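You operate a simulated robot arm through the tools that you are given. There is no shell and no other tool. Be economical: measure what you need, move in short steps, check, and stop when the job is done.

The job below is to be done with a simulated robot arm. You get a single attempt, and the scene is never put back.

JOB
Put the green card with the grey grip that says "3" from the top of the parts table on the white insert card and the green card with the grey grip that says "2" on top of the blue wire spool. Put one of the green card with the white grips from the top of the assembly table on the top of the parts table. Take the yellow pack on the top of the assembly table and put it away on the clear patch of the sorting table. Put the 20 trim slug from the top of the coil bench on the shelf of the crating table and the 10 trim slug on top of the orange pack. Put the spacer marked "5" from the top of the coil bench on the shelf of the unit table and the spacer labelled "7" on top of the spare relay there. Take the white coil and leave it on the top of the unit table. Fetch the grey pack labelled "1" from the top of the coil bench and set it on the top of the old pallets. Fetch the yellow roller shim and stand it on the purple test puck. Push the chest lid shut. The order is free. Set down upright: trim slug, grey pack, yellow roller shim.

It is judged by the outcome, as a careful person would: the job done as asked, and still so three seconds after it is handed in. It fails if anything else is knocked over, pushed out of place, dropped, spilled or broken. A push-on lid holds only when it is set on centred and level and pressed home; a screw cap is set on level and turned clockwise until tight.

ROBOT AND FRAMES
A 7-joint arm with a two-finger parallel gripper on a trunk, on a base that drives. Base frame: it is fixed to the floor where the robot stands at the start and does not move with it; the origin is under the middle of the robot, x ahead of it, y to its left, z up; the surface under the hand at the start is at about z = 800. Lengths are in mm, angles in rad, forces in N, time in s.
With the tool pointing down near the work surface it reaches from about 300 to 720 mm from the robot's upright axis, wherever it stands. Its first joint turns from -2.897 to 2.897 rad. Places, roughly: blue wire spool [750, 0, 750]; chest lid [2000, -5200, 1400]; clear patch of the sorting table [-2800, -9600, 900]; green card with the grey grip [750, -250, 750]; green card with the white grip [500, -1500, 750]; grey pack [-1750, -17500, 1000]; insert card [500, -750, 750]; orange pack [-2000, -18000, 1000]; purple test puck [-2000, -17750, 750]; shelf of the crating table [-1900, -13900, 300]; shelf of the unit table [0, -17200, 300]; spacer [-2250, -18250, 1000]; spare relay [-2000, -18000, 1000]; top of the old pallets [2700, -15100, 400]; top of the parts table [800, -300, 800]; top of the unit table [0, -17200, 800]; trim slug [-2000, -18250, 1000]; white coil (14x6x3 cm) [-1500, -17600, 900]; yellow pack [500, -2250, 750]; yellow roller shim [-1750, -17250, 1000]. Payload 3.43 kg.
Tool frame: the origin (TCP) lies between the finger pads and is the grasp point; the fingertips stand 34 mm ahead of it; z points along the fingers, y is the line along which they close. Largest opening 128 mm; finger width 24, thickness 12; the body of the gripper, 48 by 130 mm, starts 96 mm behind the TCP.
Orientation is that of the tool frame in the base frame, as [roll, pitch, yaw] about the fixed x, y, z axes, in that order (R = Rz(yaw) Ry(pitch) Rx(roll)). With the fingers straight down and closing along the base's y, the tool's x points along the base's -x, its y along +y and its z along -z.

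CONTROLS
- The arm moves only by the tool servo_tool. Its argument "steps" is a list that holds one entry, the list of rows, each a list of 6 numbers: the shift along the tool's x, y, z in units of 150 mm (1.0 is 150 mm), then the turn, a rotation vector about the tool's x, y, z in units of 120 degrees (1.0 is 120 degrees). In form: [[[x, y, z, rx, ry, rz], ...]]. A call has 1 to 20 rows; each row is the pose to reach, as a shift and turn from the pose commanded when the call began, along the tool's axes at that moment. "grip" is the finger opening in mm, from 0 to 128, set as the call begins (left out, the last holds). A call with a number of a shift or a turn outside -1 to 1 is refused whole. Each row takes 0.2 s and may step no farther than 50 mm and 0.15 rad from the row before; otherwise, or with a gripper value out of range, the whole call is refused. A pose out of reach is approached as far as the arm can. The call stops where the force on the tool passes 40 N (or 10 N more than at its start, if that is more) or the arm is blocked; 0.2 s more then pass. Each finger travels about 108 mm/s and halts on what it meets, pressing with about 23 N; the grip force reading is that of the motor and also rises with nothing between the fingers. The clock runs only during rows and for 0.2 s after the last one: add rows that repeat a pose to give the fingers time. The reply holds the time, the measured pose of the TCP, the force on the tool along the base axes, the opening and the grip force, in the units named above and with some noise, with the torque about the TCP (base axes, N m) and any sound that the robot's microphone picked up.
- Cameras (640 x 400 px; columns grow to the right, rows downward): "scene" is now at [-28.3, 87.8, 1453]; the picture's right is [-0.63, -0.77, 0.00], its down [-0.55, 0.45, -0.70] and it looks along [0.54, -0.44, -0.72] (base axes); focal length 264 px, centre (320, 200). "wrist" rides on the gripper at [76, -11, -160] in the tool frame; the picture's right is [0.15, 0.99, 0.00], its down [-0.88, 0.13, -0.46] and it looks along [-0.45, 0.07, 0.89] (tool axes); focal length 234 px, centre (320, 200). There is no depth. A picture from a camera that has moved, and an enlarged one, comes with that camera's place and axes in the base frame and with its lens.
- camera(camera): a new picture of that camera. No time passes.
- slide_trunk(by): slides the trunk up (or, below 0, down) by that many mm; the arm and the scene camera ride with it, the base frame stays. It gives what a move gives, with no picture.
- steer(legs): drives the robot by 1 to 6 legs, each [ahead, left, turn to the left] in mm, mm and rad, along the robot's own axes; the way and the turn of a leg run together, so that a leg with both is an arc; at most 1500 mm and 3.142 rad a leg. The arm and the cameras ride along, it lands a little off, and it stops where it bumps. It gives what a move gives.
- aim_head(pan, tilt): turns the head with the scene camera to pan (to the left, within 1.501 rad either way) and tilt (down, from -0.506 to 1.204), counted from straight ahead of the robot. It gives what a move gives.
- enlarge(camera, box): a new picture of the part [left, top, right, bottom] of that camera's present view, enlarged. No time passes.
- finish_job(): hands the job in; it is judged then, once.

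Work in short steps. Places have to be worked out from the pictures, the camera data and where the tool is seen: move nearer, look again, correct. Check each grasp and each placing, and mend what went wrong. You have 556 turns and 354 pictures in all, those below and enlarged ones among them. Open the gripper and draw the arm clear of the work before you hand the job in, unless the task says otherwise; then end with one line.

The tools are called after "Request:" as a command line: name --argument value ..., lists and objects as JSON in quotes. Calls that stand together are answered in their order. servo_tool: Moves the arm, as the interface text tells. Its arguments: {"type":"object","properties":{"steps":{"type":"array"},"grip":{"type":"number"}},"required":["steps"]} The other tools are called the same way: slide_trunk (by) slides the trunk up or down; steer (legs) drives the base; aim_head (pan, tilt) turns the head that bears the scene camera; camera (camera) takes a picture; enlarge (camera, box) takes an enlarged picture of a part of a camera's view; finish_job () hands the job in.

At the start:

```text
time: 0.0
tool_pos: [342.4, -248.0, 1156.3]
ee_rot: [3.142, 0.0, -3.141]
ft_force: [-0.4, 0.2, -0.1]
torque: [0.0, 0.04, 0.0]
finger_gap: 128.2
grasp_force: 0.1
trunk travel left (down, up): [-175.0, 149.0]
robot x, y, heading: [-0.4, 2.3, 0.001]
head pan, tilt: [-0.684, 0.798]
```

scene: 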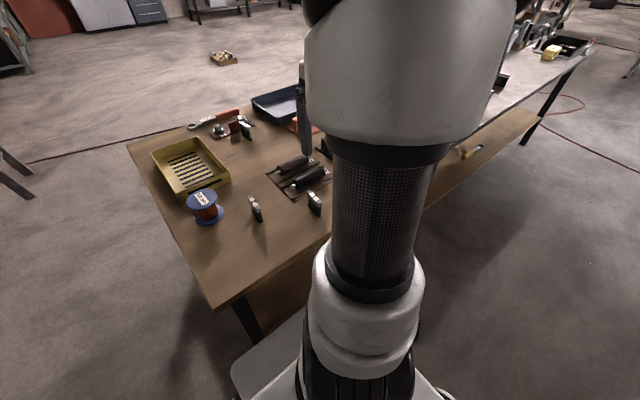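
wrist: 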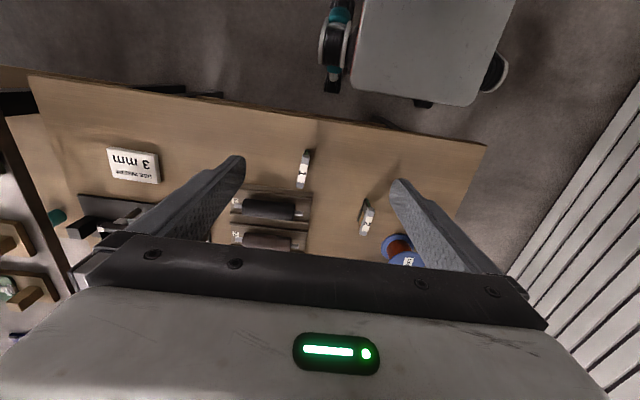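

I'll look closer at the table from both cameras to identify the cards.

Request:
enlarge --camera "wrist" --box '[220, 130, 440, 270]'

Request:
enlarge --camera "scene" --box '[120, 80, 340, 240]'

Request:
enlarge --camera "wrist" --box '[0, 60, 240, 340]'

```text
2.86 times, centred on (330, 200) of wrist
camera zoom: at [265.5, -259.5, 1316.4], right [-0.15, 0.99, 0.0], down [0.88, 0.13, 0.46], along [0.45, 0.07, -0.89], focal length 669 px, centre (291, 200)
```

zoom: 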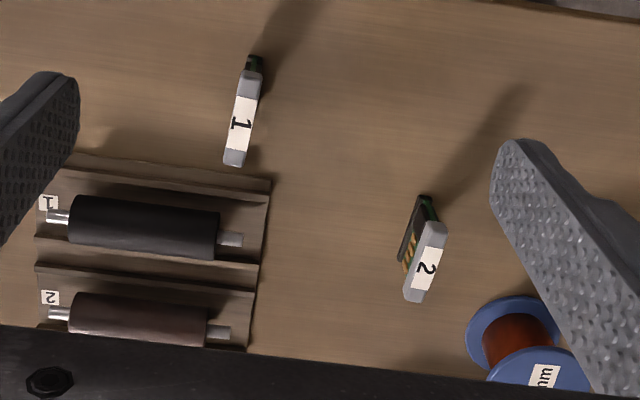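

```text
2.50 times, centred on (230, 160) of scene
camera zoom: at [-28.3, 87.8, 1453.0], right [-0.63, -0.77, 0.0], down [-0.55, 0.45, -0.7], along [0.54, -0.44, -0.72], focal length 660 px, centre (545, 300)
```

zoom: 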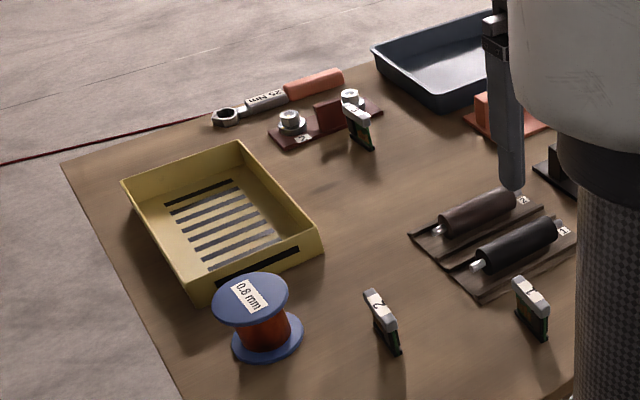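

```text
1.43 times, centred on (120, 200) of wrist
camera zoom: at [265.5, -259.5, 1316.4], right [-0.15, 0.99, 0.0], down [0.88, 0.13, 0.46], along [0.45, 0.07, -0.89], focal length 334 px, centre (606, 200)
```

zoom: 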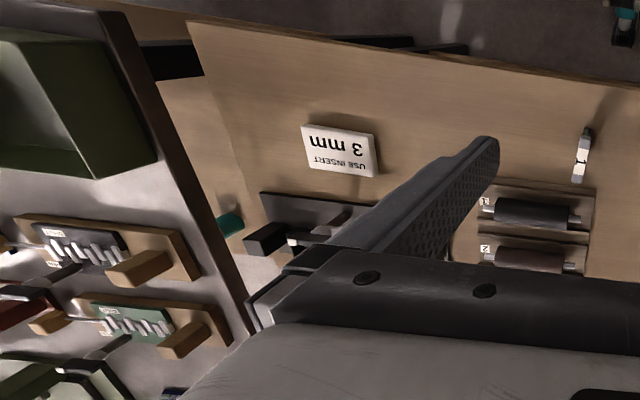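

Cards 1 and 2 are nearby, card "3" is likely by the relay block far back. I'll look with the head straight and tilted.

Request:
aim_head --pan -0.3 --tilt 0.6

Request:
camera --camera "scene"

```text
time: 0.9
tool_pos: [342.1, -248.5, 1157.6]
ee_rot: [-3.141, 0.0, 3.14]
ft_force: [-0.2, 0.4, -0.1]
torque: [0.0, -0.03, 0.01]
finger_gap: 128.0
grasp_force: 0.2
trunk travel left (down, up): [-175.0, 149.0]
robot x, y, heading: [1.8, -4.1, -0.003]
head pan, tilt: [-0.3, 0.6]
```

```text
348 pictures are left
camera scene: at [-6.4, 112.7, 1469.7], right [-0.3, -0.96, 0.0], down [-0.54, 0.17, -0.82], along [0.79, -0.24, -0.57], focal length 264 px, centre (320, 200)
```

scene: 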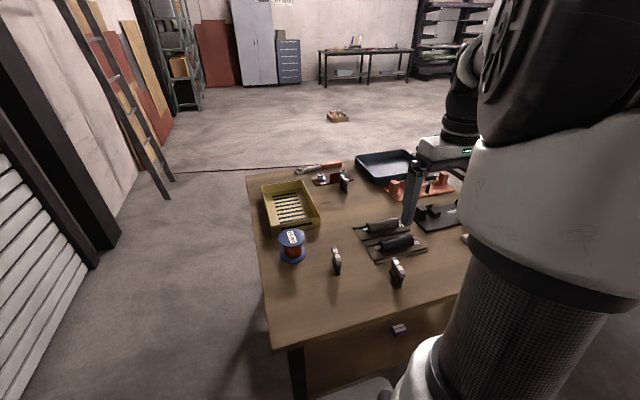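

Card 2's grip is at about (538,-105), top near z≈855. I'll hover nearer and re-measure.

Request:
servo_tool --steps '[[[-0.16, 0.16, 0.16, 0, 0, 0.02], [-0.32, 0.32, 0.32, 0, 0, 0.04], [-0.48, 0.48, 0.48, 0, 0, 0.06], [-0.64, 0.64, 0.64, 0, 0, 0.08], [-0.8, 0.8, 0.8, 0, 0, 0.1], [-0.95, 0.96, 0.96, 0, 0, 0.125], [-0.95, 0.96, 0.96, 0, 0, 0.125]]]'

Request:
camera --camera "wrist"

Request:
camera --camera "scene"

```text
time: 2.5
tool_pos: [486.2, -104.3, 1013.6]
ee_rot: [-3.141, 0.0, 2.878]
ft_force: [0.3, -0.1, 0.9]
torque: [0.03, 0.02, 0.02]
finger_gap: 128.1
grasp_force: 0.1
trunk travel left (down, up): [-175.0, 149.0]
robot x, y, heading: [-0.9, 0.2, 0.002]
head pan, tilt: [-0.3, 0.6]
```

```text
347 pictures are left
camera wrist: at [408.6, -97.1, 1173.5], right [0.12, 0.99, 0.0], down [0.88, -0.1, 0.46], along [0.45, -0.05, -0.89], focal length 234 px, centre (320, 200)
```

wrist: 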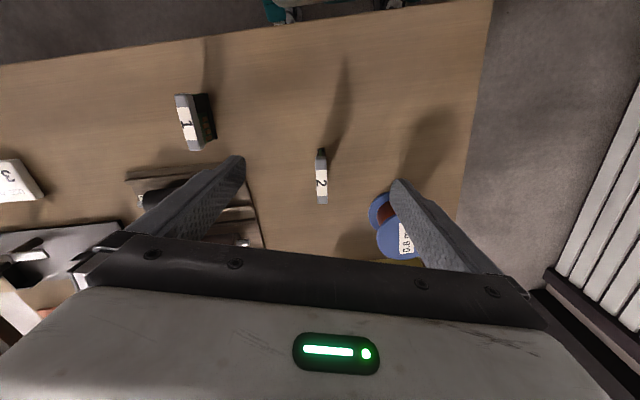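

```text
346 pictures are left
camera scene: at [-6.2, 112.8, 1469.8], right [-0.3, -0.96, 0.0], down [-0.54, 0.17, -0.82], along [0.79, -0.24, -0.57], focal length 264 px, centre (320, 200)
```

scene: 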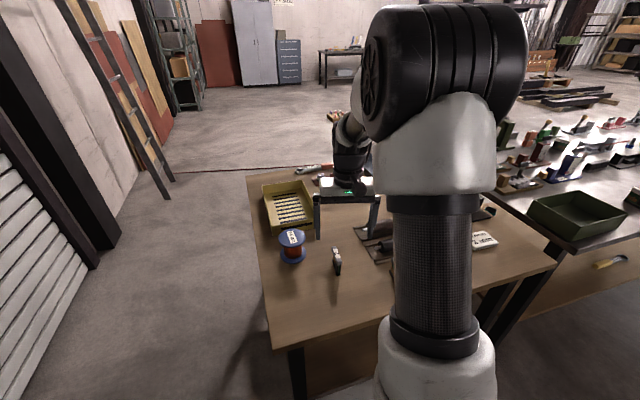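

Grip 2 centre ≈ (534,-107), long axis −5° off x. I'll rotate and move above it, then check.

Request:
servo_tool --steps '[[[-0.155, 0.03, 0.15, 0, 0, -0.04], [-0.308, 0.062, 0.35, 0, 0, -0.083], [-0.308, 0.062, 0.6, 0, 0, -0.083], [-0.308, 0.062, 0.75, 0, 0, -0.083], [-0.308, 0.062, 0.75, 0, 0, -0.083]]]' --grip 80

Request:
camera --camera "wrist"

Request:
enlarge --camera "scene" --box '[240, 140, 440, 300]'

```text
time: 3.7
tool_pos: [533.1, -108.8, 900.2]
ee_rot: [-3.141, -0.001, 3.054]
ft_force: [0.0, -0.2, 0.6]
torque: [-0.02, -0.01, 0.0]
finger_gap: 80.0
grasp_force: 0.1
trunk travel left (down, up): [-175.0, 149.0]
robot x, y, heading: [0.6, -3.2, 0.007]
head pan, tilt: [-0.3, 0.6]
```

```text
345 pictures are left
camera wrist: at [454.5, -113.5, 1059.7], right [-0.06, 1.0, 0.0], down [0.89, 0.05, 0.46], along [0.45, 0.03, -0.89], focal length 234 px, centre (320, 200)
```

wrist: 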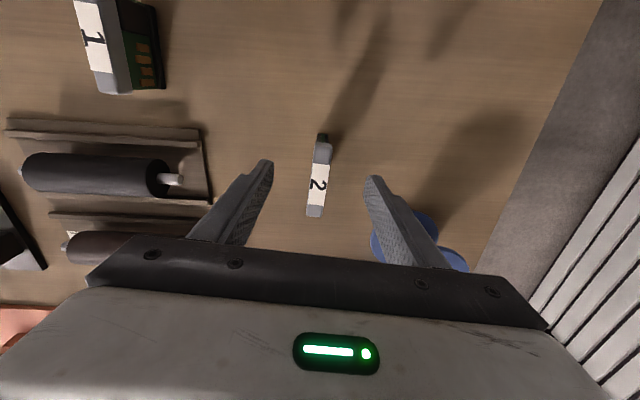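

```text
2.50 times, centred on (340, 220) of scene
camera zoom: at [-6.3, 112.8, 1469.8], right [-0.3, -0.96, 0.0], down [-0.54, 0.17, -0.83], along [0.79, -0.24, -0.56], focal length 660 px, centre (270, 150)
```

zoom: 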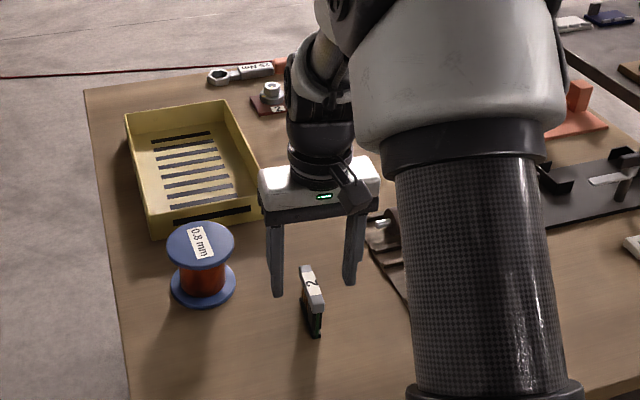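

Alignment is good (grip centre (536,-110), top ≈855). Descending and closing.

Request:
servo_tool --steps '[[[-0.02, -0.007, 0.17, 0, 0, -0.02], [-0.02, -0.007, 0.34, 0, 0, -0.02], [-0.02, -0.007, 0.34, 0, 0, -0.02]]]'

Request:
servo_tool --steps '[[[0, 0, 0, 0, 0, 0], [0, 0, 0, 0, 0, 0], [0, 0, 0, 0, 0, 0], [0, 0, 0, 0, 0, 0], [0, 0, 0, 0, 0, 0]]]' --grip 0

Request:
enlarge --camera "scene" --box '[240, 140, 440, 300]'

```text
time: 4.5
tool_pos: [534.9, -109.1, 849.6]
ee_rot: [3.141, 0.0, 3.097]
ft_force: [0.9, -0.3, -1.0]
torque: [-0.04, 0.02, -0.02]
finger_gap: 80.1
grasp_force: 0.1
trunk travel left (down, up): [-175.0, 149.0]
robot x, y, heading: [-0.8, 0.4, 0.0]
head pan, tilt: [-0.3, 0.6]
```

```text
time: 5.7
tool_pos: [535.6, -110.4, 849.0]
ee_rot: [3.14, 0.001, 3.095]
ft_force: [-0.3, -0.4, -0.1]
torque: [0.01, -0.01, -0.03]
finger_gap: 15.3
grasp_force: 23.4
trunk travel left (down, up): [-175.0, 149.0]
robot x, y, heading: [-0.9, 2.3, -0.002]
head pan, tilt: [-0.3, 0.6]
```

```text
2.50 times, centred on (340, 220) of scene
camera zoom: at [-6.3, 112.8, 1469.8], right [-0.3, -0.96, 0.0], down [-0.54, 0.17, -0.83], along [0.79, -0.24, -0.56], focal length 660 px, centre (270, 150)
```

zoom: 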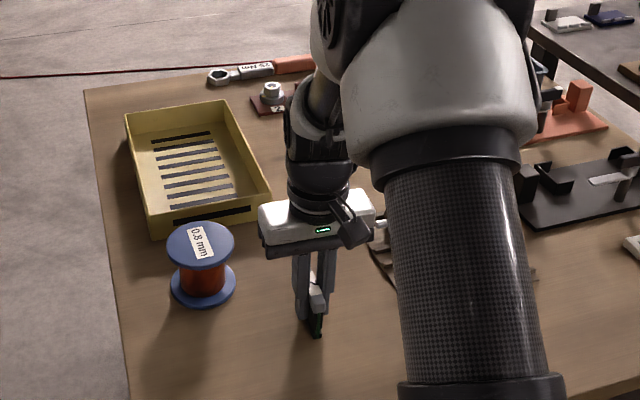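

Card 2 held (15.3 mm). Spool top at ≈(637,15,878). Lift and carry over.

Request:
servo_tool --steps '[[[0, 0, -0.3, 0, 0, 0], [0, 0, -0.6, 0, 0, 0], [0, 0, -0.85, 0, 0, 0], [-0.16, 0.22, -0.85, 0, 0, 0], [-0.32, 0.44, -0.85, 0, 0, 0], [-0.48, 0.66, -0.85, 0, 0, 0], [-0.633, 0.864, -0.85, 0, 0, 0], [-0.633, 0.864, -0.85, 0, 0, 0]]]'

Request:
enlarge --camera "scene" --box '[240, 140, 440, 300]'

Request:
camera --camera "wrist"

```text
time: 7.5
tool_pos: [635.2, 18.3, 978.4]
ee_rot: [3.141, 0.0, 3.094]
ft_force: [-0.1, 0.8, -0.8]
torque: [-0.02, 0.02, -0.02]
finger_gap: 15.7
grasp_force: 22.4
trunk travel left (down, up): [-175.0, 149.0]
robot x, y, heading: [0.2, 1.7, 0.0]
head pan, tilt: [-0.3, 0.6]
```

```text
2.50 times, centred on (340, 220) of scene
camera zoom: at [-6.2, 112.9, 1469.8], right [-0.3, -0.96, 0.0], down [-0.54, 0.17, -0.82], along [0.79, -0.24, -0.57], focal length 660 px, centre (270, 150)
```

zoom: 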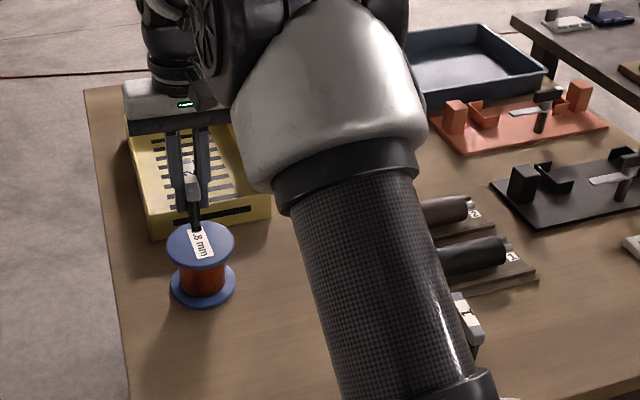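

```text
341 pictures are left
camera wrist: at [557.3, 9.2, 1138.2], right [-0.1, 0.99, 0.0], down [0.89, 0.09, 0.46], along [0.45, 0.05, -0.89], focal length 234 px, centre (320, 200)
```

wrist: 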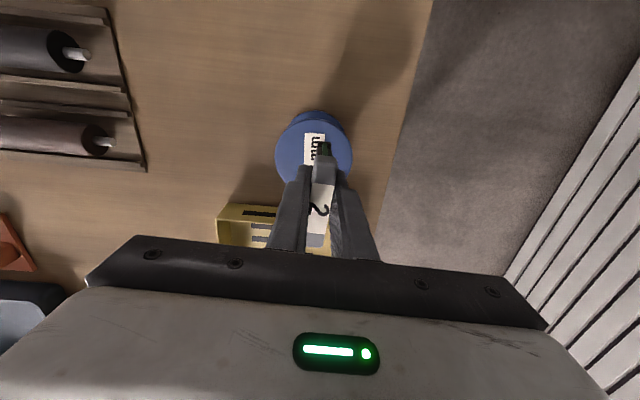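

Shift 5 mm in −y, and descend close to spool top.

Request:
servo_tool --steps '[[[0, -0.033, 0.1, 0, 0, 0], [0, -0.033, 0.2, 0, 0, 0], [0, -0.033, 0.27, 0, 0, 0], [0, -0.033, 0.27, 0, 0, 0]]]'

Request:
enlarge --camera "scene" --box '[260, 190, 360, 270]'

```text
time: 8.5
tool_pos: [636.7, 10.8, 936.7]
ee_rot: [3.141, 0.001, 3.096]
ft_force: [1.3, -0.1, -0.4]
torque: [0.01, 0.0, 0.01]
finger_gap: 15.5
grasp_force: 23.3
trunk travel left (down, up): [-175.0, 149.0]
robot x, y, heading: [1.5, 2.5, 0.003]
head pan, tilt: [-0.3, 0.6]
```

```text
5.00 times, centred on (310, 230) of scene
camera zoom: at [-6.3, 112.8, 1469.8], right [-0.3, -0.96, 0.0], down [-0.54, 0.17, -0.83], along [0.79, -0.24, -0.56], focal length 1319 px, centre (370, 50)
```

zoom: 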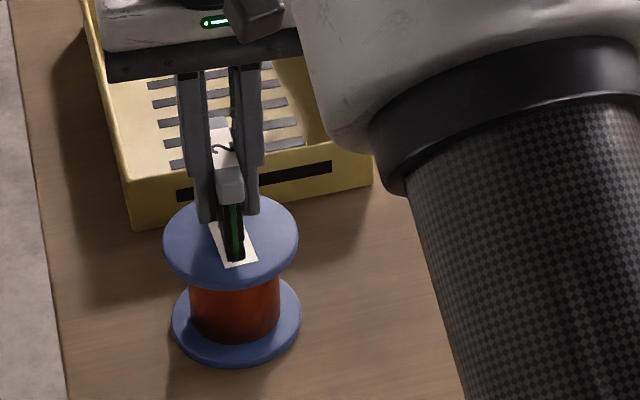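

Nearly touching; lower in 2 mm rows until contact.

Request:
servo_tool --steps '[[[0, 0, 0.015, 0, 0, 0], [0, 0, 0.03, 0, 0, 0], [0, 0, 0.045, 0, 0, 0], [0, 0, 0.055, 0, 0, 0], [0, 0, 0.055, 0, 0, 0]]]'

```text
time: 9.7
tool_pos: [636.1, 10.8, 929.4]
ee_rot: [3.141, 0.001, 3.095]
ft_force: [-1.6, 0.1, 9.9]
torque: [0.04, 0.16, 0.0]
finger_gap: 15.3
grasp_force: 23.0
trunk travel left (down, up): [-175.0, 149.0]
robot x, y, heading: [-1.0, 0.3, -0.002]
head pan, tilt: [-0.3, 0.6]
```

Contact (10 N). Release and check.

Request:
servo_tool --steps '[[[0, 0, -0.005, 0, 0, 0], [0, 0, -0.005, 0, 0, 0], [0, 0, -0.005, 0, 0, 0]]]' --grip 60

Request:
servo_tool --steps '[[[0, 0, -0.2, 0, 0, 0], [0, 0, -0.5, 0, 0, 0], [0, 0, -0.8, 0, 0, 0], [0, 0, -1, 0, 0, 0], [0.3, -0.2, -1, 0, 0, 0]]]'

Request:
enlarge --camera "scene" --box '[240, 140, 440, 300]'

```text
time: 10.5
tool_pos: [636.3, 10.6, 929.0]
ee_rot: [3.14, -0.001, 3.097]
ft_force: [-0.5, -0.2, 0.0]
torque: [-0.01, 0.04, 0.07]
finger_gap: 59.8
grasp_force: 0.0
trunk travel left (down, up): [-175.0, 149.0]
robot x, y, heading: [-1.6, 1.9, 0.001]
head pan, tilt: [-0.3, 0.6]
```

```text
refused: row 5 steps farther than a row can; nothing moved
```

```text
2.50 times, centred on (340, 220) of scene
camera zoom: at [-6.4, 112.8, 1469.8], right [-0.3, -0.96, 0.0], down [-0.54, 0.17, -0.83], along [0.79, -0.24, -0.56], focal length 660 px, centre (270, 150)
```

zoom: 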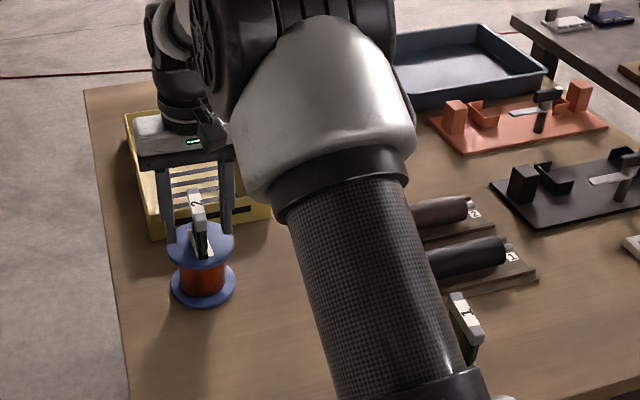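

Card 2 stands on the spool. Lift straight up and retract.

Request:
servo_tool --steps '[[[0, 0, -0.2, 0, 0, 0], [0, 0, -0.5, 0, 0, 0], [0, 0, -0.8, 0, 0, 0], [0, 0, -1, 0, 0, 0], [0.3, 0, -1, 0, 0, 0], [0.6, 0, -1, 0, 0, 0], [0.9, 0, -1, 0, 0, 0]]]'

Request:
servo_tool --steps '[[[0.3, 0, -0.1, 0, 0, 0], [0.6, 0, -0.2, 0, 0, 0], [0.9, 0, -0.3, 0, 0, 0]]]'

Request:
camera --camera "scene"

Request:
camera --camera "wrist"

```text
time: 12.1
tool_pos: [500.5, 17.2, 1078.0]
ee_rot: [-3.141, 0.0, 3.098]
ft_force: [0.5, 0.6, -0.4]
torque: [0.0, 0.02, -0.02]
finger_gap: 60.0
grasp_force: 0.1
trunk travel left (down, up): [-175.0, 149.0]
robot x, y, heading: [1.2, -2.9, -0.001]
head pan, tilt: [-0.3, 0.6]
```

```text
time: 12.9
tool_pos: [367.5, 24.5, 1122.9]
ee_rot: [3.141, 0.001, 3.095]
ft_force: [-0.2, 0.6, 0.0]
torque: [-0.01, 0.04, 0.0]
finger_gap: 60.3
grasp_force: 0.0
trunk travel left (down, up): [-175.0, 149.0]
robot x, y, heading: [-0.9, 0.7, -0.002]
head pan, tilt: [-0.3, 0.6]
```

```text
338 pictures are left
camera scene: at [-6.3, 112.8, 1469.8], right [-0.3, -0.96, 0.0], down [-0.54, 0.17, -0.83], along [0.79, -0.24, -0.56], focal length 264 px, centre (320, 200)
```

scene: 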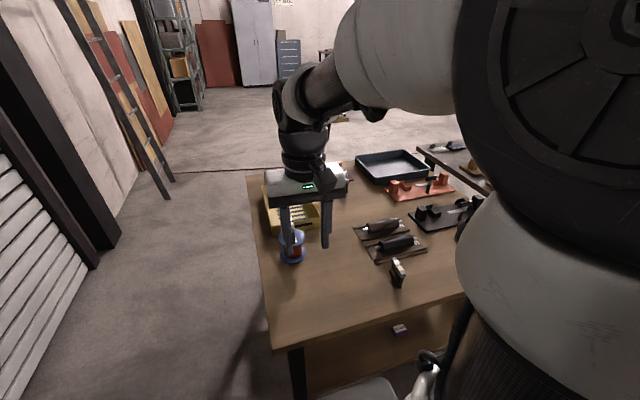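

```text
337 pictures are left
camera wrist: at [289.0, 17.2, 1281.3], right [-0.1, 0.99, 0.0], down [0.89, 0.09, 0.46], along [0.45, 0.05, -0.89], focal length 234 px, centre (320, 200)
```

wrist: 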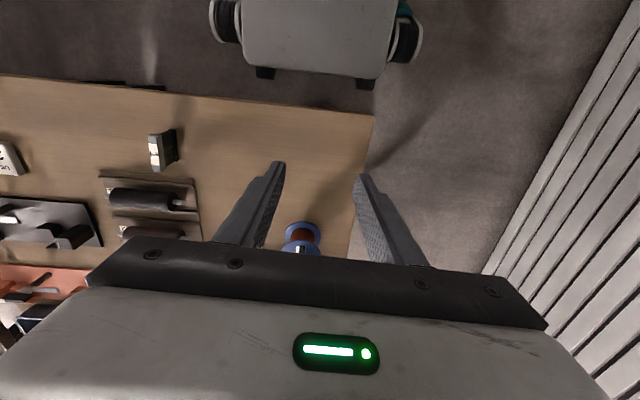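

Card 2 is done. The table is ~900 deep, so card 3 (≈(985,-316)) must be reached from the back side. Drive left, past the table's end, then around (y≈700 lane between table and wall).

Request:
steer --legs '[[0, 700, 0], [1200, 0, 0], [620, 0, 0]]'

Request:
aim_head --pan -1.4 --tilt 0.7

Request:
camera --camera "scene"

```text
time: 28.9
tool_pos: [2213.3, 653.1, 1122.2]
ee_rot: [-3.141, -0.001, 3.062]
ft_force: [0.7, -0.3, 0.0]
torque: [-0.03, 0.03, -0.02]
finger_gap: 60.0
grasp_force: 0.1
trunk travel left (down, up): [-175.0, 149.0]
robot x, y, heading: [1848.9, 636.4, -0.034]
head pan, tilt: [-0.3, 0.6]
```

```text
time: 30.2
tool_pos: [2213.3, 652.2, 1122.5]
ee_rot: [-3.14, 0.002, 3.061]
ft_force: [-0.2, -0.3, 0.8]
torque: [-0.01, 0.02, 0.01]
finger_gap: 60.4
grasp_force: 0.1
trunk travel left (down, up): [-175.0, 149.0]
robot x, y, heading: [1842.0, 639.0, -0.036]
head pan, tilt: [-1.4, 0.7]
```

```text
336 pictures are left
camera scene: at [1780.6, 697.6, 1465.2], right [-0.97, -0.25, 0.0], down [-0.15, 0.59, -0.79], along [0.19, -0.77, -0.61], focal length 264 px, centre (320, 200)
```

scene: 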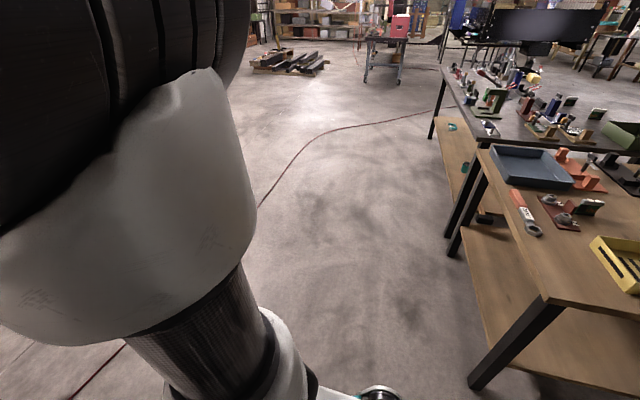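

Floor is clear. Move right to y≈-300 and turn to face the table.

Request:
steer --legs '[[40, -950, 0], [0, 0, 3.1416]]'

Request:
aim_head --pan 0.35 --tilt 0.7

Request:
camera --camera "scene"

```text
refused: 3.1416 is not a number from -3.14159 to 3.14159
```

```text
time: 32.0
tool_pos: [2214.1, 651.8, 1119.8]
ee_rot: [-3.14, -0.006, 3.062]
ft_force: [-0.1, -0.1, -0.1]
torque: [0.0, -0.04, -0.03]
finger_gap: 60.1
grasp_force: 0.0
trunk travel left (down, up): [-175.0, 149.0]
robot x, y, heading: [1846.9, 635.5, -0.034]
head pan, tilt: [0.351, 0.7]
```

```text
335 pictures are left
camera scene: at [1841.2, 753.7, 1464.6], right [-0.32, -0.95, 0.0], down [-0.58, 0.2, -0.79], along [0.75, -0.26, -0.61], focal length 264 px, centre (320, 200)
```

scene: 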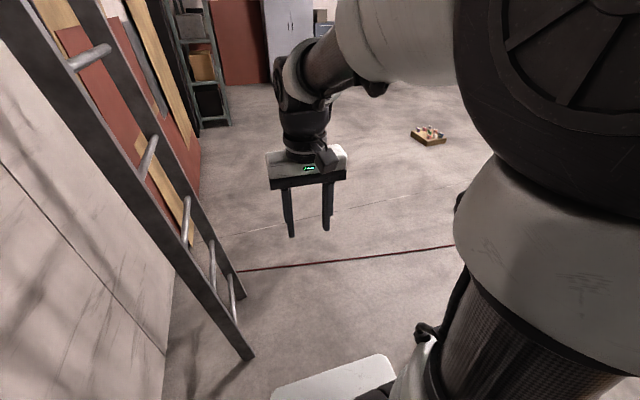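

Redo the drive with a legal turn.

Request:
steer --legs '[[40, -950, 0], [0, 0, -3.1]]'

Request:
camera --camera "scene"

```text
time: 49.0
tool_pos: [1487.9, -292.3, 1118.9]
ee_rot: [3.14, -0.008, -0.121]
ft_force: [-0.4, 0.1, 0.1]
torque: [-0.02, -0.02, 0.0]
finger_gap: 59.8
grasp_force: 0.2
trunk travel left (down, up): [-175.0, 149.0]
robot x, y, heading: [1853.6, -296.2, 3.068]
head pan, tilt: [0.351, 0.7]
```

```text
334 pictures are left
camera scene: at [1851.1, -414.3, 1468.5], right [0.32, 0.95, 0.0], down [0.55, -0.18, -0.82], along [-0.77, 0.26, -0.58], focal length 264 px, centre (320, 200)
```

scene: 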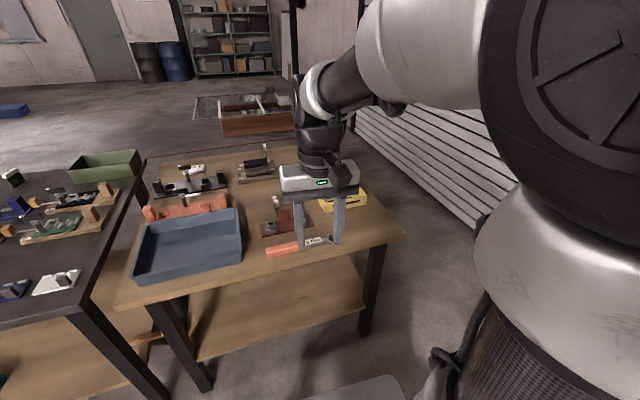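

Drive forward 300 mm to the back edge and look.

Request:
steer --legs '[[300, 0, 0]]'

Request:
camera --camera "wrist"

Request:
camera --camera "scene"

```text
time: 51.0
tool_pos: [1191.0, -272.1, 1120.1]
ee_rot: [-3.141, -0.009, -0.118]
ft_force: [-0.1, -0.3, -0.1]
torque: [-0.04, 0.0, -0.02]
finger_gap: 60.0
grasp_force: 0.1
trunk travel left (down, up): [-175.0, 149.0]
robot x, y, heading: [1558.8, -277.4, 3.069]
head pan, tilt: [0.351, 0.7]
```

```text
333 pictures are left
camera wrist: at [1264.7, -269.2, 1279.2], right [0.03, -1.0, 0.0], down [-0.89, -0.02, 0.45], along [-0.45, -0.01, -0.89], focal length 234 px, centre (320, 200)
```

wrist: 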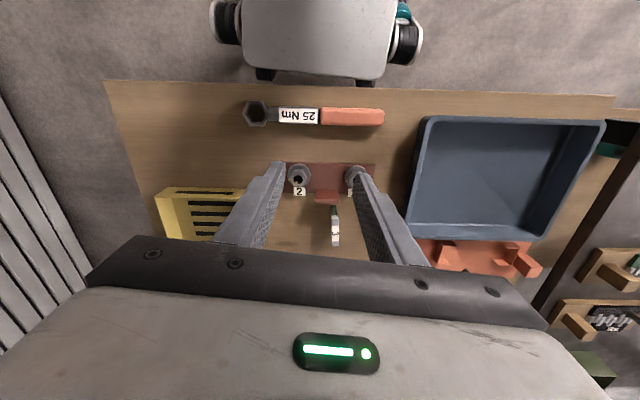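

```text
332 pictures are left
camera scene: at [1556.3, -443.5, 1461.1], right [-0.27, 0.96, 0.0], down [0.62, 0.18, -0.76], along [-0.74, -0.21, -0.64], focal length 264 px, centre (320, 200)
```

scene: 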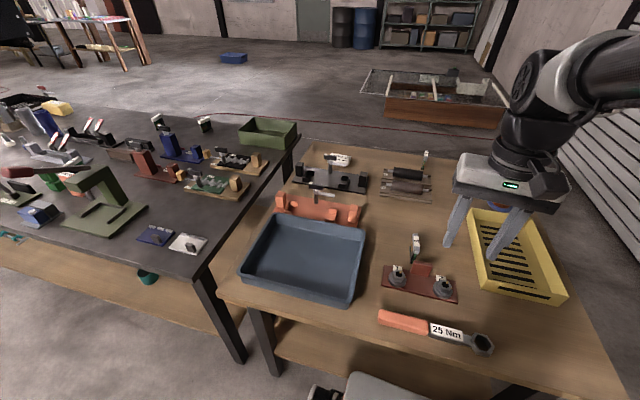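

Card 3 grip centre ≈ (980,-311), z top 855. Hover closer.

Request:
servo_tool --steps '[[[-0.2, 0.07, 0.16, 0, 0, -0.02], [-0.4, 0.14, 0.32, 0, 0, -0.04], [-0.6, 0.22, 0.48, 0, 0, -0.06], [-0.8, 0.3, 0.64, 0, 0, -0.08], [-0.963, 0.37, 0.8, 0, 0, -0.09], [-0.963, 0.37, 0.8, 0, 0, -0.09]]]' --grip 80

Request:
camera --camera "wrist"

Request:
enlarge --camera "scene" --box '[340, 180, 540, 340]'

```text
time: 52.4
tool_pos: [1043.4, -309.0, 998.0]
ee_rot: [3.14, -0.01, 0.069]
ft_force: [0.1, -0.3, 0.7]
torque: [0.01, -0.01, 0.01]
finger_gap: 80.0
grasp_force: 0.1
trunk travel left (down, up): [-175.0, 149.0]
robot x, y, heading: [1561.9, -272.6, 3.069]
head pan, tilt: [0.351, 0.7]
```

```text
331 pictures are left
camera wrist: at [1115.1, -292.9, 1158.6], right [0.22, -0.98, 0.0], down [-0.87, -0.19, 0.45], along [-0.44, -0.1, -0.89], focal length 234 px, centre (320, 200)
```

wrist: 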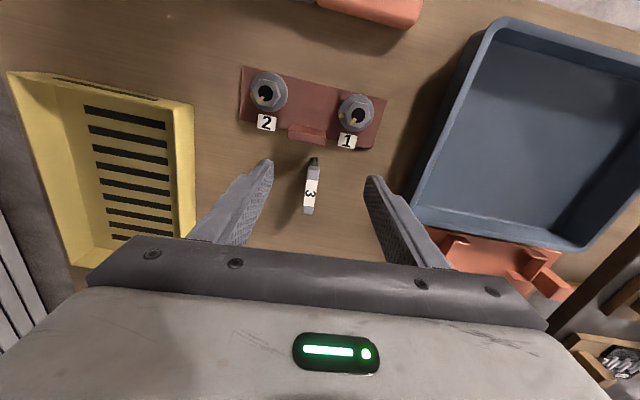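

```text
2.50 times, centred on (440, 260) of scene
camera zoom: at [1556.1, -443.5, 1461.1], right [-0.27, 0.96, 0.0], down [0.62, 0.18, -0.76], along [-0.74, -0.21, -0.64], focal length 660 px, centre (20, 50)
```

zoom: 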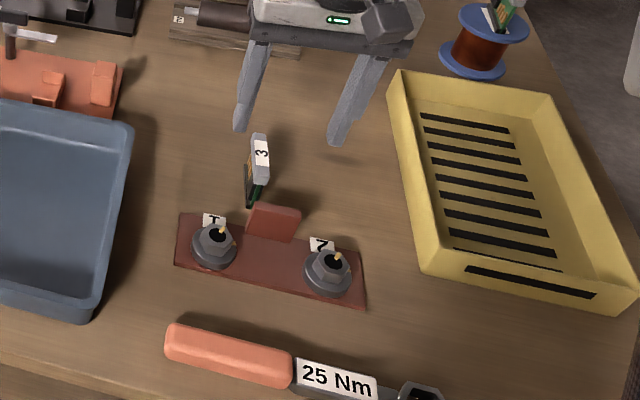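

Grip at (977,-310), angle +6°. Move above, then descend to z≈849.

Request:
servo_tool --steps '[[[-0.22, -0.012, 0.1, 0, 0, -0.017], [-0.433, -0.023, 0.2, 0, 0, -0.017], [-0.433, -0.023, 0.45, 0, 0, -0.017], [-0.433, -0.023, 0.6, 0, 0, -0.017], [-0.433, -0.023, 0.6, 0, 0, -0.017]]]'

Request:
camera --camera "wrist"

```text
time: 53.6
tool_pos: [979.2, -310.7, 907.7]
ee_rot: [3.139, -0.01, 0.104]
ft_force: [0.4, 0.6, 0.2]
torque: [0.0, 0.0, 0.0]
finger_gap: 80.1
grasp_force: 0.0
trunk travel left (down, up): [-175.0, 149.0]
robot x, y, heading: [1558.1, -275.7, 3.065]
head pan, tilt: [0.351, 0.7]
```

```text
329 pictures are left
camera wrist: at [1050.0, -291.4, 1067.8], right [0.25, -0.97, 0.0], down [-0.87, -0.22, 0.45], along [-0.43, -0.11, -0.89], focal length 234 px, centre (320, 200)
```

wrist: 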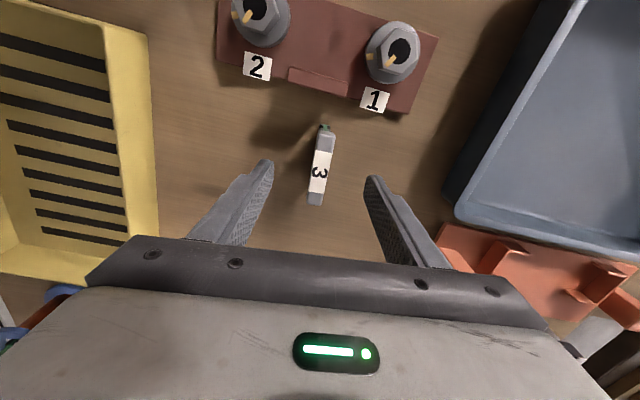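

Well aligned. Descend and close.

Request:
servo_tool --steps '[[[0, 0, 0.15, 0, 0, 0], [0, 0, 0.3, 0, 0, 0], [0, 0, 0.385, 0, 0, 0], [0, 0, 0.385, 0, 0, 0]]]'

Request:
servo_tool --steps '[[[0, 0, 0, 0, 0, 0], [0, 0, 0, 0, 0, 0], [0, 0, 0, 0, 0, 0], [0, 0, 0, 0, 0, 0], [0, 0, 0, 0, 0, 0]]]' --grip 0

Request:
servo_tool --steps '[[[0, 0, -0.3, 0, 0, 0], [0, 0, -0.6, 0, 0, 0], [0, 0, -0.9, 0, 0, 0], [0.1, 0, -1, 0, 0, 0], [0.4, 0, -1, 0, 0, 0], [0.7, 0, -1, 0, 0, 0], [1, 0, -1, 0, 0, 0]]]'

Request:
servo_tool --steps '[[[0.2, 0, -0.25, 0, 0, 0], [0.4, 0, -0.5, 0, 0, 0], [0.6, 0, -0.75, 0, 0, 0]]]'

Request:
camera --camera "wrist"

```text
time: 54.6
tool_pos: [978.5, -309.2, 848.8]
ee_rot: [3.14, -0.01, 0.104]
ft_force: [0.3, -0.2, 0.0]
torque: [-0.02, 0.01, 0.02]
finger_gap: 80.1
grasp_force: 0.0
trunk travel left (down, up): [-175.0, 149.0]
robot x, y, heading: [1557.5, -272.7, 3.071]
head pan, tilt: [0.351, 0.7]
```

```text
time: 55.8
tool_pos: [977.3, -310.1, 850.1]
ee_rot: [3.141, -0.009, 0.105]
ft_force: [-0.3, -0.1, 0.4]
torque: [-0.01, 0.01, 0.04]
finger_gap: 15.4
grasp_force: 23.2
trunk travel left (down, up): [-175.0, 149.0]
robot x, y, heading: [1558.4, -275.1, 3.066]
head pan, tilt: [0.351, 0.7]
```

```text
time: 57.4
tool_pos: [1125.8, -295.7, 1000.3]
ee_rot: [3.139, -0.006, 0.105]
ft_force: [-0.3, -1.0, -0.7]
torque: [-0.03, -0.04, -0.02]
finger_gap: 15.6
grasp_force: 22.6
trunk travel left (down, up): [-175.0, 149.0]
robot x, y, heading: [1560.2, -273.7, 3.07]
head pan, tilt: [0.351, 0.7]
```

```text
time: 58.2
tool_pos: [1212.3, -283.0, 1116.0]
ee_rot: [3.139, -0.009, 0.105]
ft_force: [-0.5, -0.3, -1.1]
torque: [-0.01, -0.02, -0.01]
finger_gap: 15.6
grasp_force: 22.4
trunk travel left (down, up): [-175.0, 149.0]
robot x, y, heading: [1562.5, -274.2, 3.069]
head pan, tilt: [0.351, 0.7]
```

```text
328 pictures are left
camera wrist: at [1284.6, -264.9, 1275.5], right [0.25, -0.97, 0.0], down [-0.87, -0.22, 0.45], along [-0.43, -0.11, -0.89], focal length 234 px, centre (320, 200)
```

wrist: 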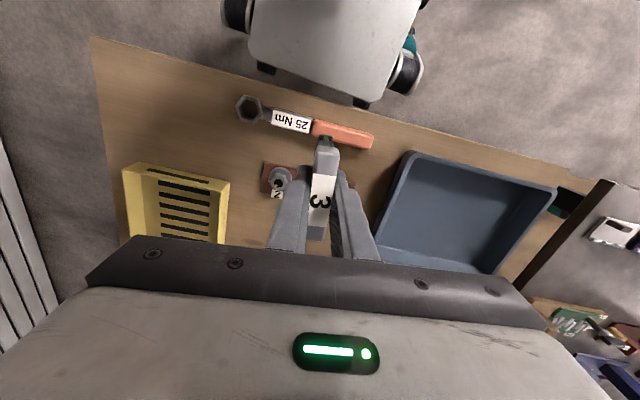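

Card 3 is held. Back out and drive around to the front: back 300, square up, right (=+y) 930, ahead 1800+.

Request:
steer --legs '[[-290, 0, 0], [0, 0, 0.072], [0, -960, 0], [1000, 0, 0], [1050, 0, 0]]'

Request:
camera --camera "scene"

```text
time: 79.5
tool_pos: [-543.1, 636.5, 1115.6]
ee_rot: [3.14, -0.01, 0.174]
ft_force: [0.2, -0.6, -0.3]
torque: [0.03, 0.02, -0.01]
finger_gap: 15.5
grasp_force: 22.8
trunk travel left (down, up): [-175.0, 149.0]
robot x, y, heading: [-196.9, 672.5, 3.139]
head pan, tilt: [0.351, 0.7]
```

```text
327 pictures are left
camera scene: at [-188.4, 501.4, 1461.1], right [-0.34, 0.94, 0.0], down [0.61, 0.22, -0.76], along [-0.72, -0.26, -0.64], focal length 264 px, centre (320, 200)
```

scene: 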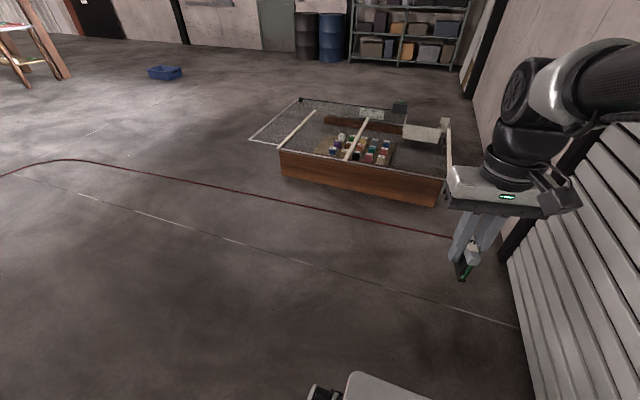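

Move ahead a bit and left (−y), then turn to face the table at y≈-600.

Request:
steer --legs '[[150, 1240, 0], [0, 0, 3.14]]'

Request:
aim_head --pan 0.3 --tilt 0.7

Request:
camera --camera "scene"

Request:
camera --camera "wrist"

```text
time: 99.3
tool_pos: [-16.7, -553.1, 1114.1]
ee_rot: [3.141, -0.008, -2.993]
ft_force: [0.5, -0.3, -0.3]
torque: [-0.01, 0.02, -0.01]
finger_gap: 15.4
grasp_force: 22.6
trunk travel left (down, up): [-175.0, 149.0]
robot x, y, heading: [-363.2, -574.7, -0.031]
head pan, tilt: [0.351, 0.7]
```

```text
time: 100.0
tool_pos: [-16.6, -552.2, 1114.4]
ee_rot: [3.139, -0.009, -2.992]
ft_force: [-0.5, 0.0, -0.9]
torque: [-0.02, 0.04, 0.02]
finger_gap: 15.4
grasp_force: 23.3
trunk travel left (down, up): [-175.0, 149.0]
robot x, y, heading: [-364.7, -577.9, -0.029]
head pan, tilt: [0.3, 0.7]
```

```text
326 pictures are left
camera scene: at [-367.0, -414.9, 1461.2], right [0.27, -0.96, 0.0], down [-0.62, -0.17, -0.76], along [0.74, 0.21, -0.64], focal length 264 px, centre (320, 200)
```

scene: 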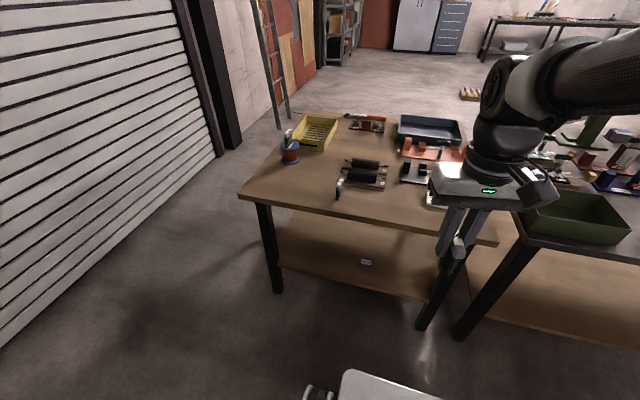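

```text
325 pictures are left
camera wrist: at [-90.2, -575.5, 1275.3], right [-0.29, 0.96, 0.0], down [0.86, 0.26, 0.45], along [0.43, 0.13, -0.89], focal length 234 px, centre (320, 200)
```

wrist: 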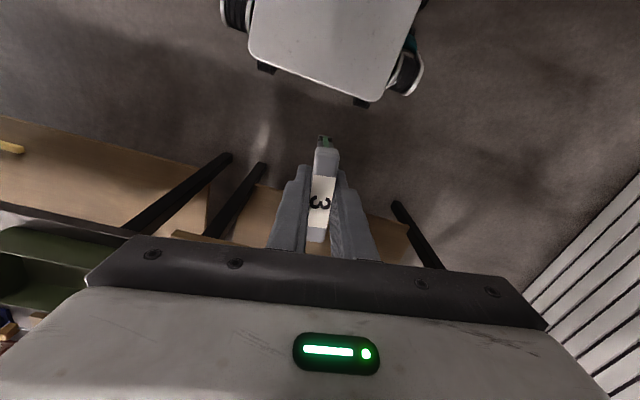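

Drive forward 385 to the table front and look for the insert card.

Request:
steer --legs '[[385, 0, 0.03]]'

Request:
camera --camera "wrist"

Request:
camera --camera "scene"

```text
time: 102.4
tool_pos: [361.5, -549.8, 1115.6]
ee_rot: [3.14, -0.009, -2.966]
ft_force: [0.7, 0.4, -1.4]
torque: [0.05, 0.01, -0.01]
finger_gap: 15.4
grasp_force: 23.8
trunk travel left (down, up): [-175.0, 149.0]
robot x, y, heading: [16.5, -584.1, -0.002]
head pan, tilt: [0.3, 0.7]
```

```text
324 pictures are left
camera wrist: at [288.1, -574.7, 1275.3], right [-0.32, 0.95, 0.0], down [0.85, 0.28, 0.45], along [0.43, 0.14, -0.89], focal length 234 px, centre (320, 200)
```

wrist: 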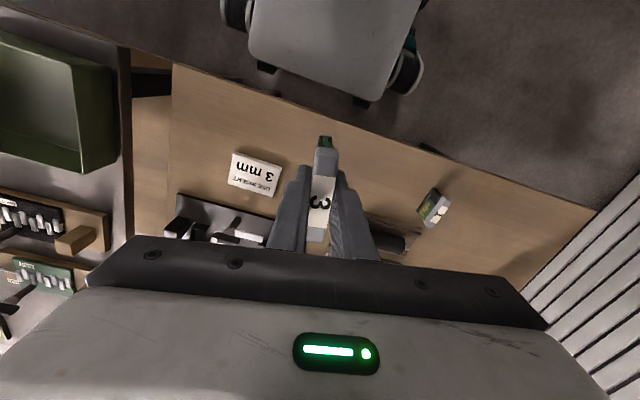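

```text
323 pictures are left
camera scene: at [7.2, -421.2, 1461.1], right [0.29, -0.96, 0.0], down [-0.62, -0.19, -0.76], along [0.73, 0.22, -0.64], focal length 264 px, centre (320, 200)
```

scene: 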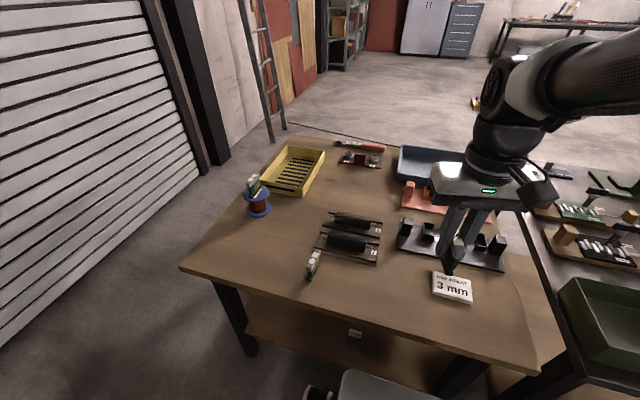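

Insert card centre ≈ (500,-653), long side along y. Move above while rotating the card's axis to y.

Request:
servo_tool --steps '[[[-0.08, -0.084, 0, 0, 0, -0.067], [-0.16, -0.168, 0, 0, 0, -0.134], [-0.24, -0.252, 0, 0, 0, -0.2], [-0.32, -0.336, 0.1, 0, 0, -0.267], [-0.4, -0.42, 0.2, 0, 0, -0.334], [-0.48, -0.504, 0.3, 0, 0, -0.4], [-0.56, -0.588, 0.4, 0, 0, -0.467], [-0.64, -0.672, 0.5, 0, 0, -0.534], [-0.72, -0.756, 0.6, 0, 0, -0.6], [-0.789, -0.838, 0.7, 0, 0, -0.667], [-0.789, -0.838, 0.7, 0, 0, -0.667]]]'

Request:
camera --camera "wrist"

Request:
camera --camera "scene"

```text
time: 104.8
tool_pos: [500.5, -652.0, 1009.9]
ee_rot: [3.133, 0.0, -1.568]
ft_force: [0.0, -0.6, -1.2]
torque: [0.01, 0.04, -0.02]
finger_gap: 15.4
grasp_force: 23.4
trunk travel left (down, up): [-175.0, 149.0]
robot x, y, heading: [14.0, -588.0, -0.005]
head pan, tilt: [0.3, 0.7]
```

```text
322 pictures are left
camera wrist: at [511.0, -728.6, 1170.0], right [-0.99, -0.15, 0.01], down [-0.13, 0.88, 0.46], along [-0.08, 0.45, -0.89], focal length 234 px, centre (320, 200)
```

wrist: 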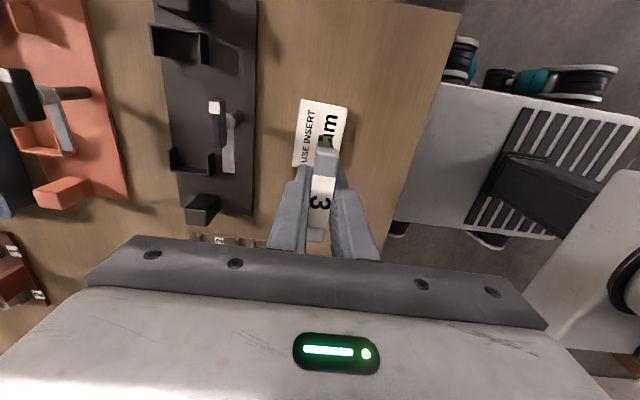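

```text
321 pictures are left
camera scene: at [7.3, -421.3, 1461.2], right [0.29, -0.96, 0.0], down [-0.62, -0.19, -0.76], along [0.73, 0.22, -0.64], focal length 264 px, centre (320, 200)
```

scene: 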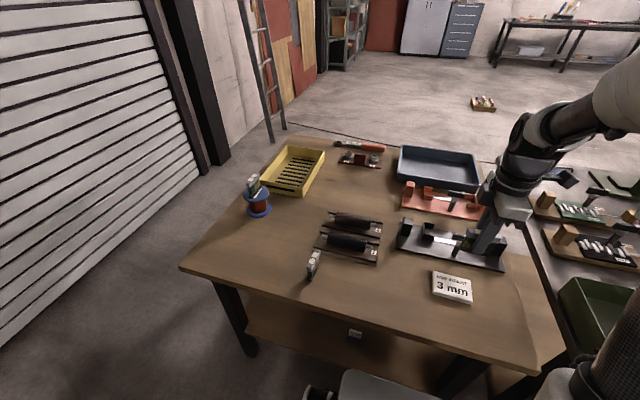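

Positions agree; descend over the insert card to just above, then slowly to contact.

Request:
servo_tool --steps '[[[0, 0.013, 0.3, 0, 0, 0], [0, 0.013, 0.6, 0, 0, 0], [0, 0.013, 0.85, 0, 0, 0], [0, 0.013, 0.94, 0, 0, 0], [0, 0.013, 0.94, 0, 0, 0]]]'

Request:
servo_tool --steps '[[[0, 0, 0.015, 0, 0, 0], [0, 0, 0.03, 0, 0, 0], [0, 0, 0.045, 0, 0, 0], [0, 0, 0.055, 0, 0, 0], [0, 0, 0.055, 0, 0, 0]]]'

Request:
enlarge --camera "scene" --box '[390, 210, 530, 322]'

```text
time: 106.0
tool_pos: [495.8, -652.9, 867.7]
ee_rot: [3.136, -0.002, -1.57]
ft_force: [0.2, -0.2, -1.2]
torque: [0.0, 0.0, -0.02]
finger_gap: 15.3
grasp_force: 22.6
trunk travel left (down, up): [-175.0, 149.0]
robot x, y, heading: [14.9, -586.7, 0.0]
head pan, tilt: [0.3, 0.7]
```

```text
time: 107.2
tool_pos: [496.0, -653.0, 861.7]
ee_rot: [3.137, 0.0, -1.569]
ft_force: [2.8, 3.0, 20.8]
torque: [-0.03, -0.13, 0.01]
finger_gap: 15.7
grasp_force: 22.7
trunk travel left (down, up): [-175.0, 149.0]
robot x, y, heading: [14.6, -586.8, 0.003]
head pan, tilt: [0.3, 0.7]
```

```text
3.57 times, centred on (460, 266) of scene
camera zoom: at [6.2, -420.8, 1461.2], right [0.29, -0.96, 0.0], down [-0.62, -0.19, -0.77], along [0.73, 0.22, -0.64], focal length 942 px, centre (-180, -36)
```

zoom: 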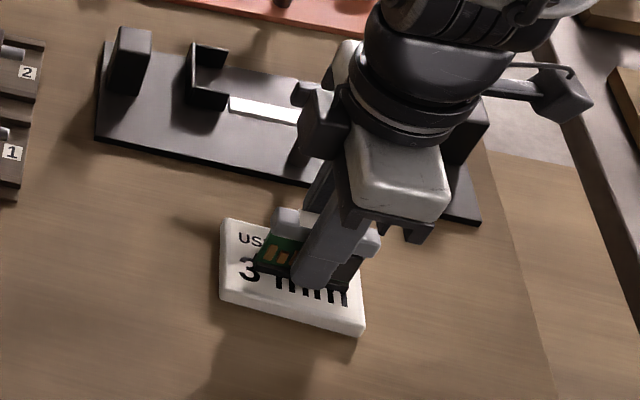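

Firmly on the insert card. Ease up, release, lift.

Request:
servo_tool --steps '[[[0, 0, -0.02, 0, 0, 0], [0, 0, -0.02, 0, 0, 0]]]'

Request:
servo_tool --steps '[[[0, 0, 0, 0, 0, 0], [0, 0, 0, 0, 0, 0], [0, 0, 0, 0, 0, 0]]]' --grip 60

Request:
servo_tool --steps '[[[0, 0, -0.2, 0, 0, 0], [0, 0, -0.5, 0, 0, 0], [0, 0, -0.8, 0, 0, 0], [0, 0, -1, 0, 0, 0]]]'

Request:
camera --camera "wrist"

```text
time: 107.8
tool_pos: [494.1, -654.6, 861.5]
ee_rot: [3.129, 0.0, -1.57]
ft_force: [0.5, 0.9, -1.0]
torque: [0.03, 0.02, 0.02]
finger_gap: 15.5
grasp_force: 22.7
trunk travel left (down, up): [-175.0, 149.0]
robot x, y, heading: [18.6, -585.7, 0.0]
head pan, tilt: [0.3, 0.7]
```

```text
time: 108.6
tool_pos: [495.4, -652.8, 862.8]
ee_rot: [3.133, 0.0, -1.571]
ft_force: [-0.8, 0.4, 0.8]
torque: [0.0, -0.01, 0.02]
finger_gap: 59.8
grasp_force: 0.0
trunk travel left (down, up): [-175.0, 149.0]
robot x, y, heading: [14.5, -581.6, -0.005]
head pan, tilt: [0.3, 0.7]
```

```text
time: 109.6
tool_pos: [494.1, -654.7, 1012.0]
ee_rot: [3.134, 0.001, -1.57]
ft_force: [-0.2, 0.1, 0.2]
torque: [0.03, -0.02, -0.02]
finger_gap: 60.3
grasp_force: 0.1
trunk travel left (down, up): [-175.0, 149.0]
robot x, y, heading: [12.7, -582.5, -0.002]
head pan, tilt: [0.3, 0.7]
```

```text
319 pictures are left
camera wrist: at [505.3, -730.4, 1172.0], right [-0.99, -0.15, 0.01], down [-0.13, 0.88, 0.46], along [-0.07, 0.45, -0.89], focal length 234 px, centre (320, 200)
```

wrist: 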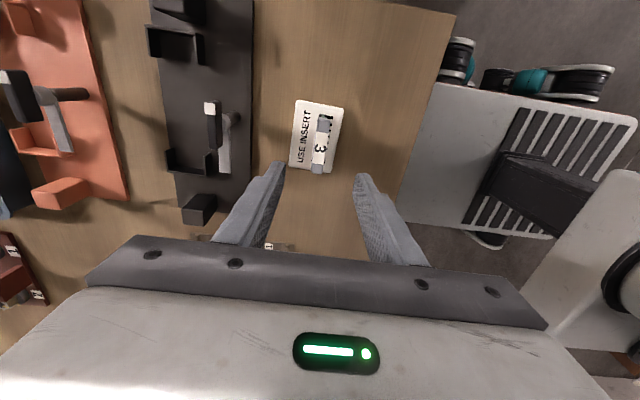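

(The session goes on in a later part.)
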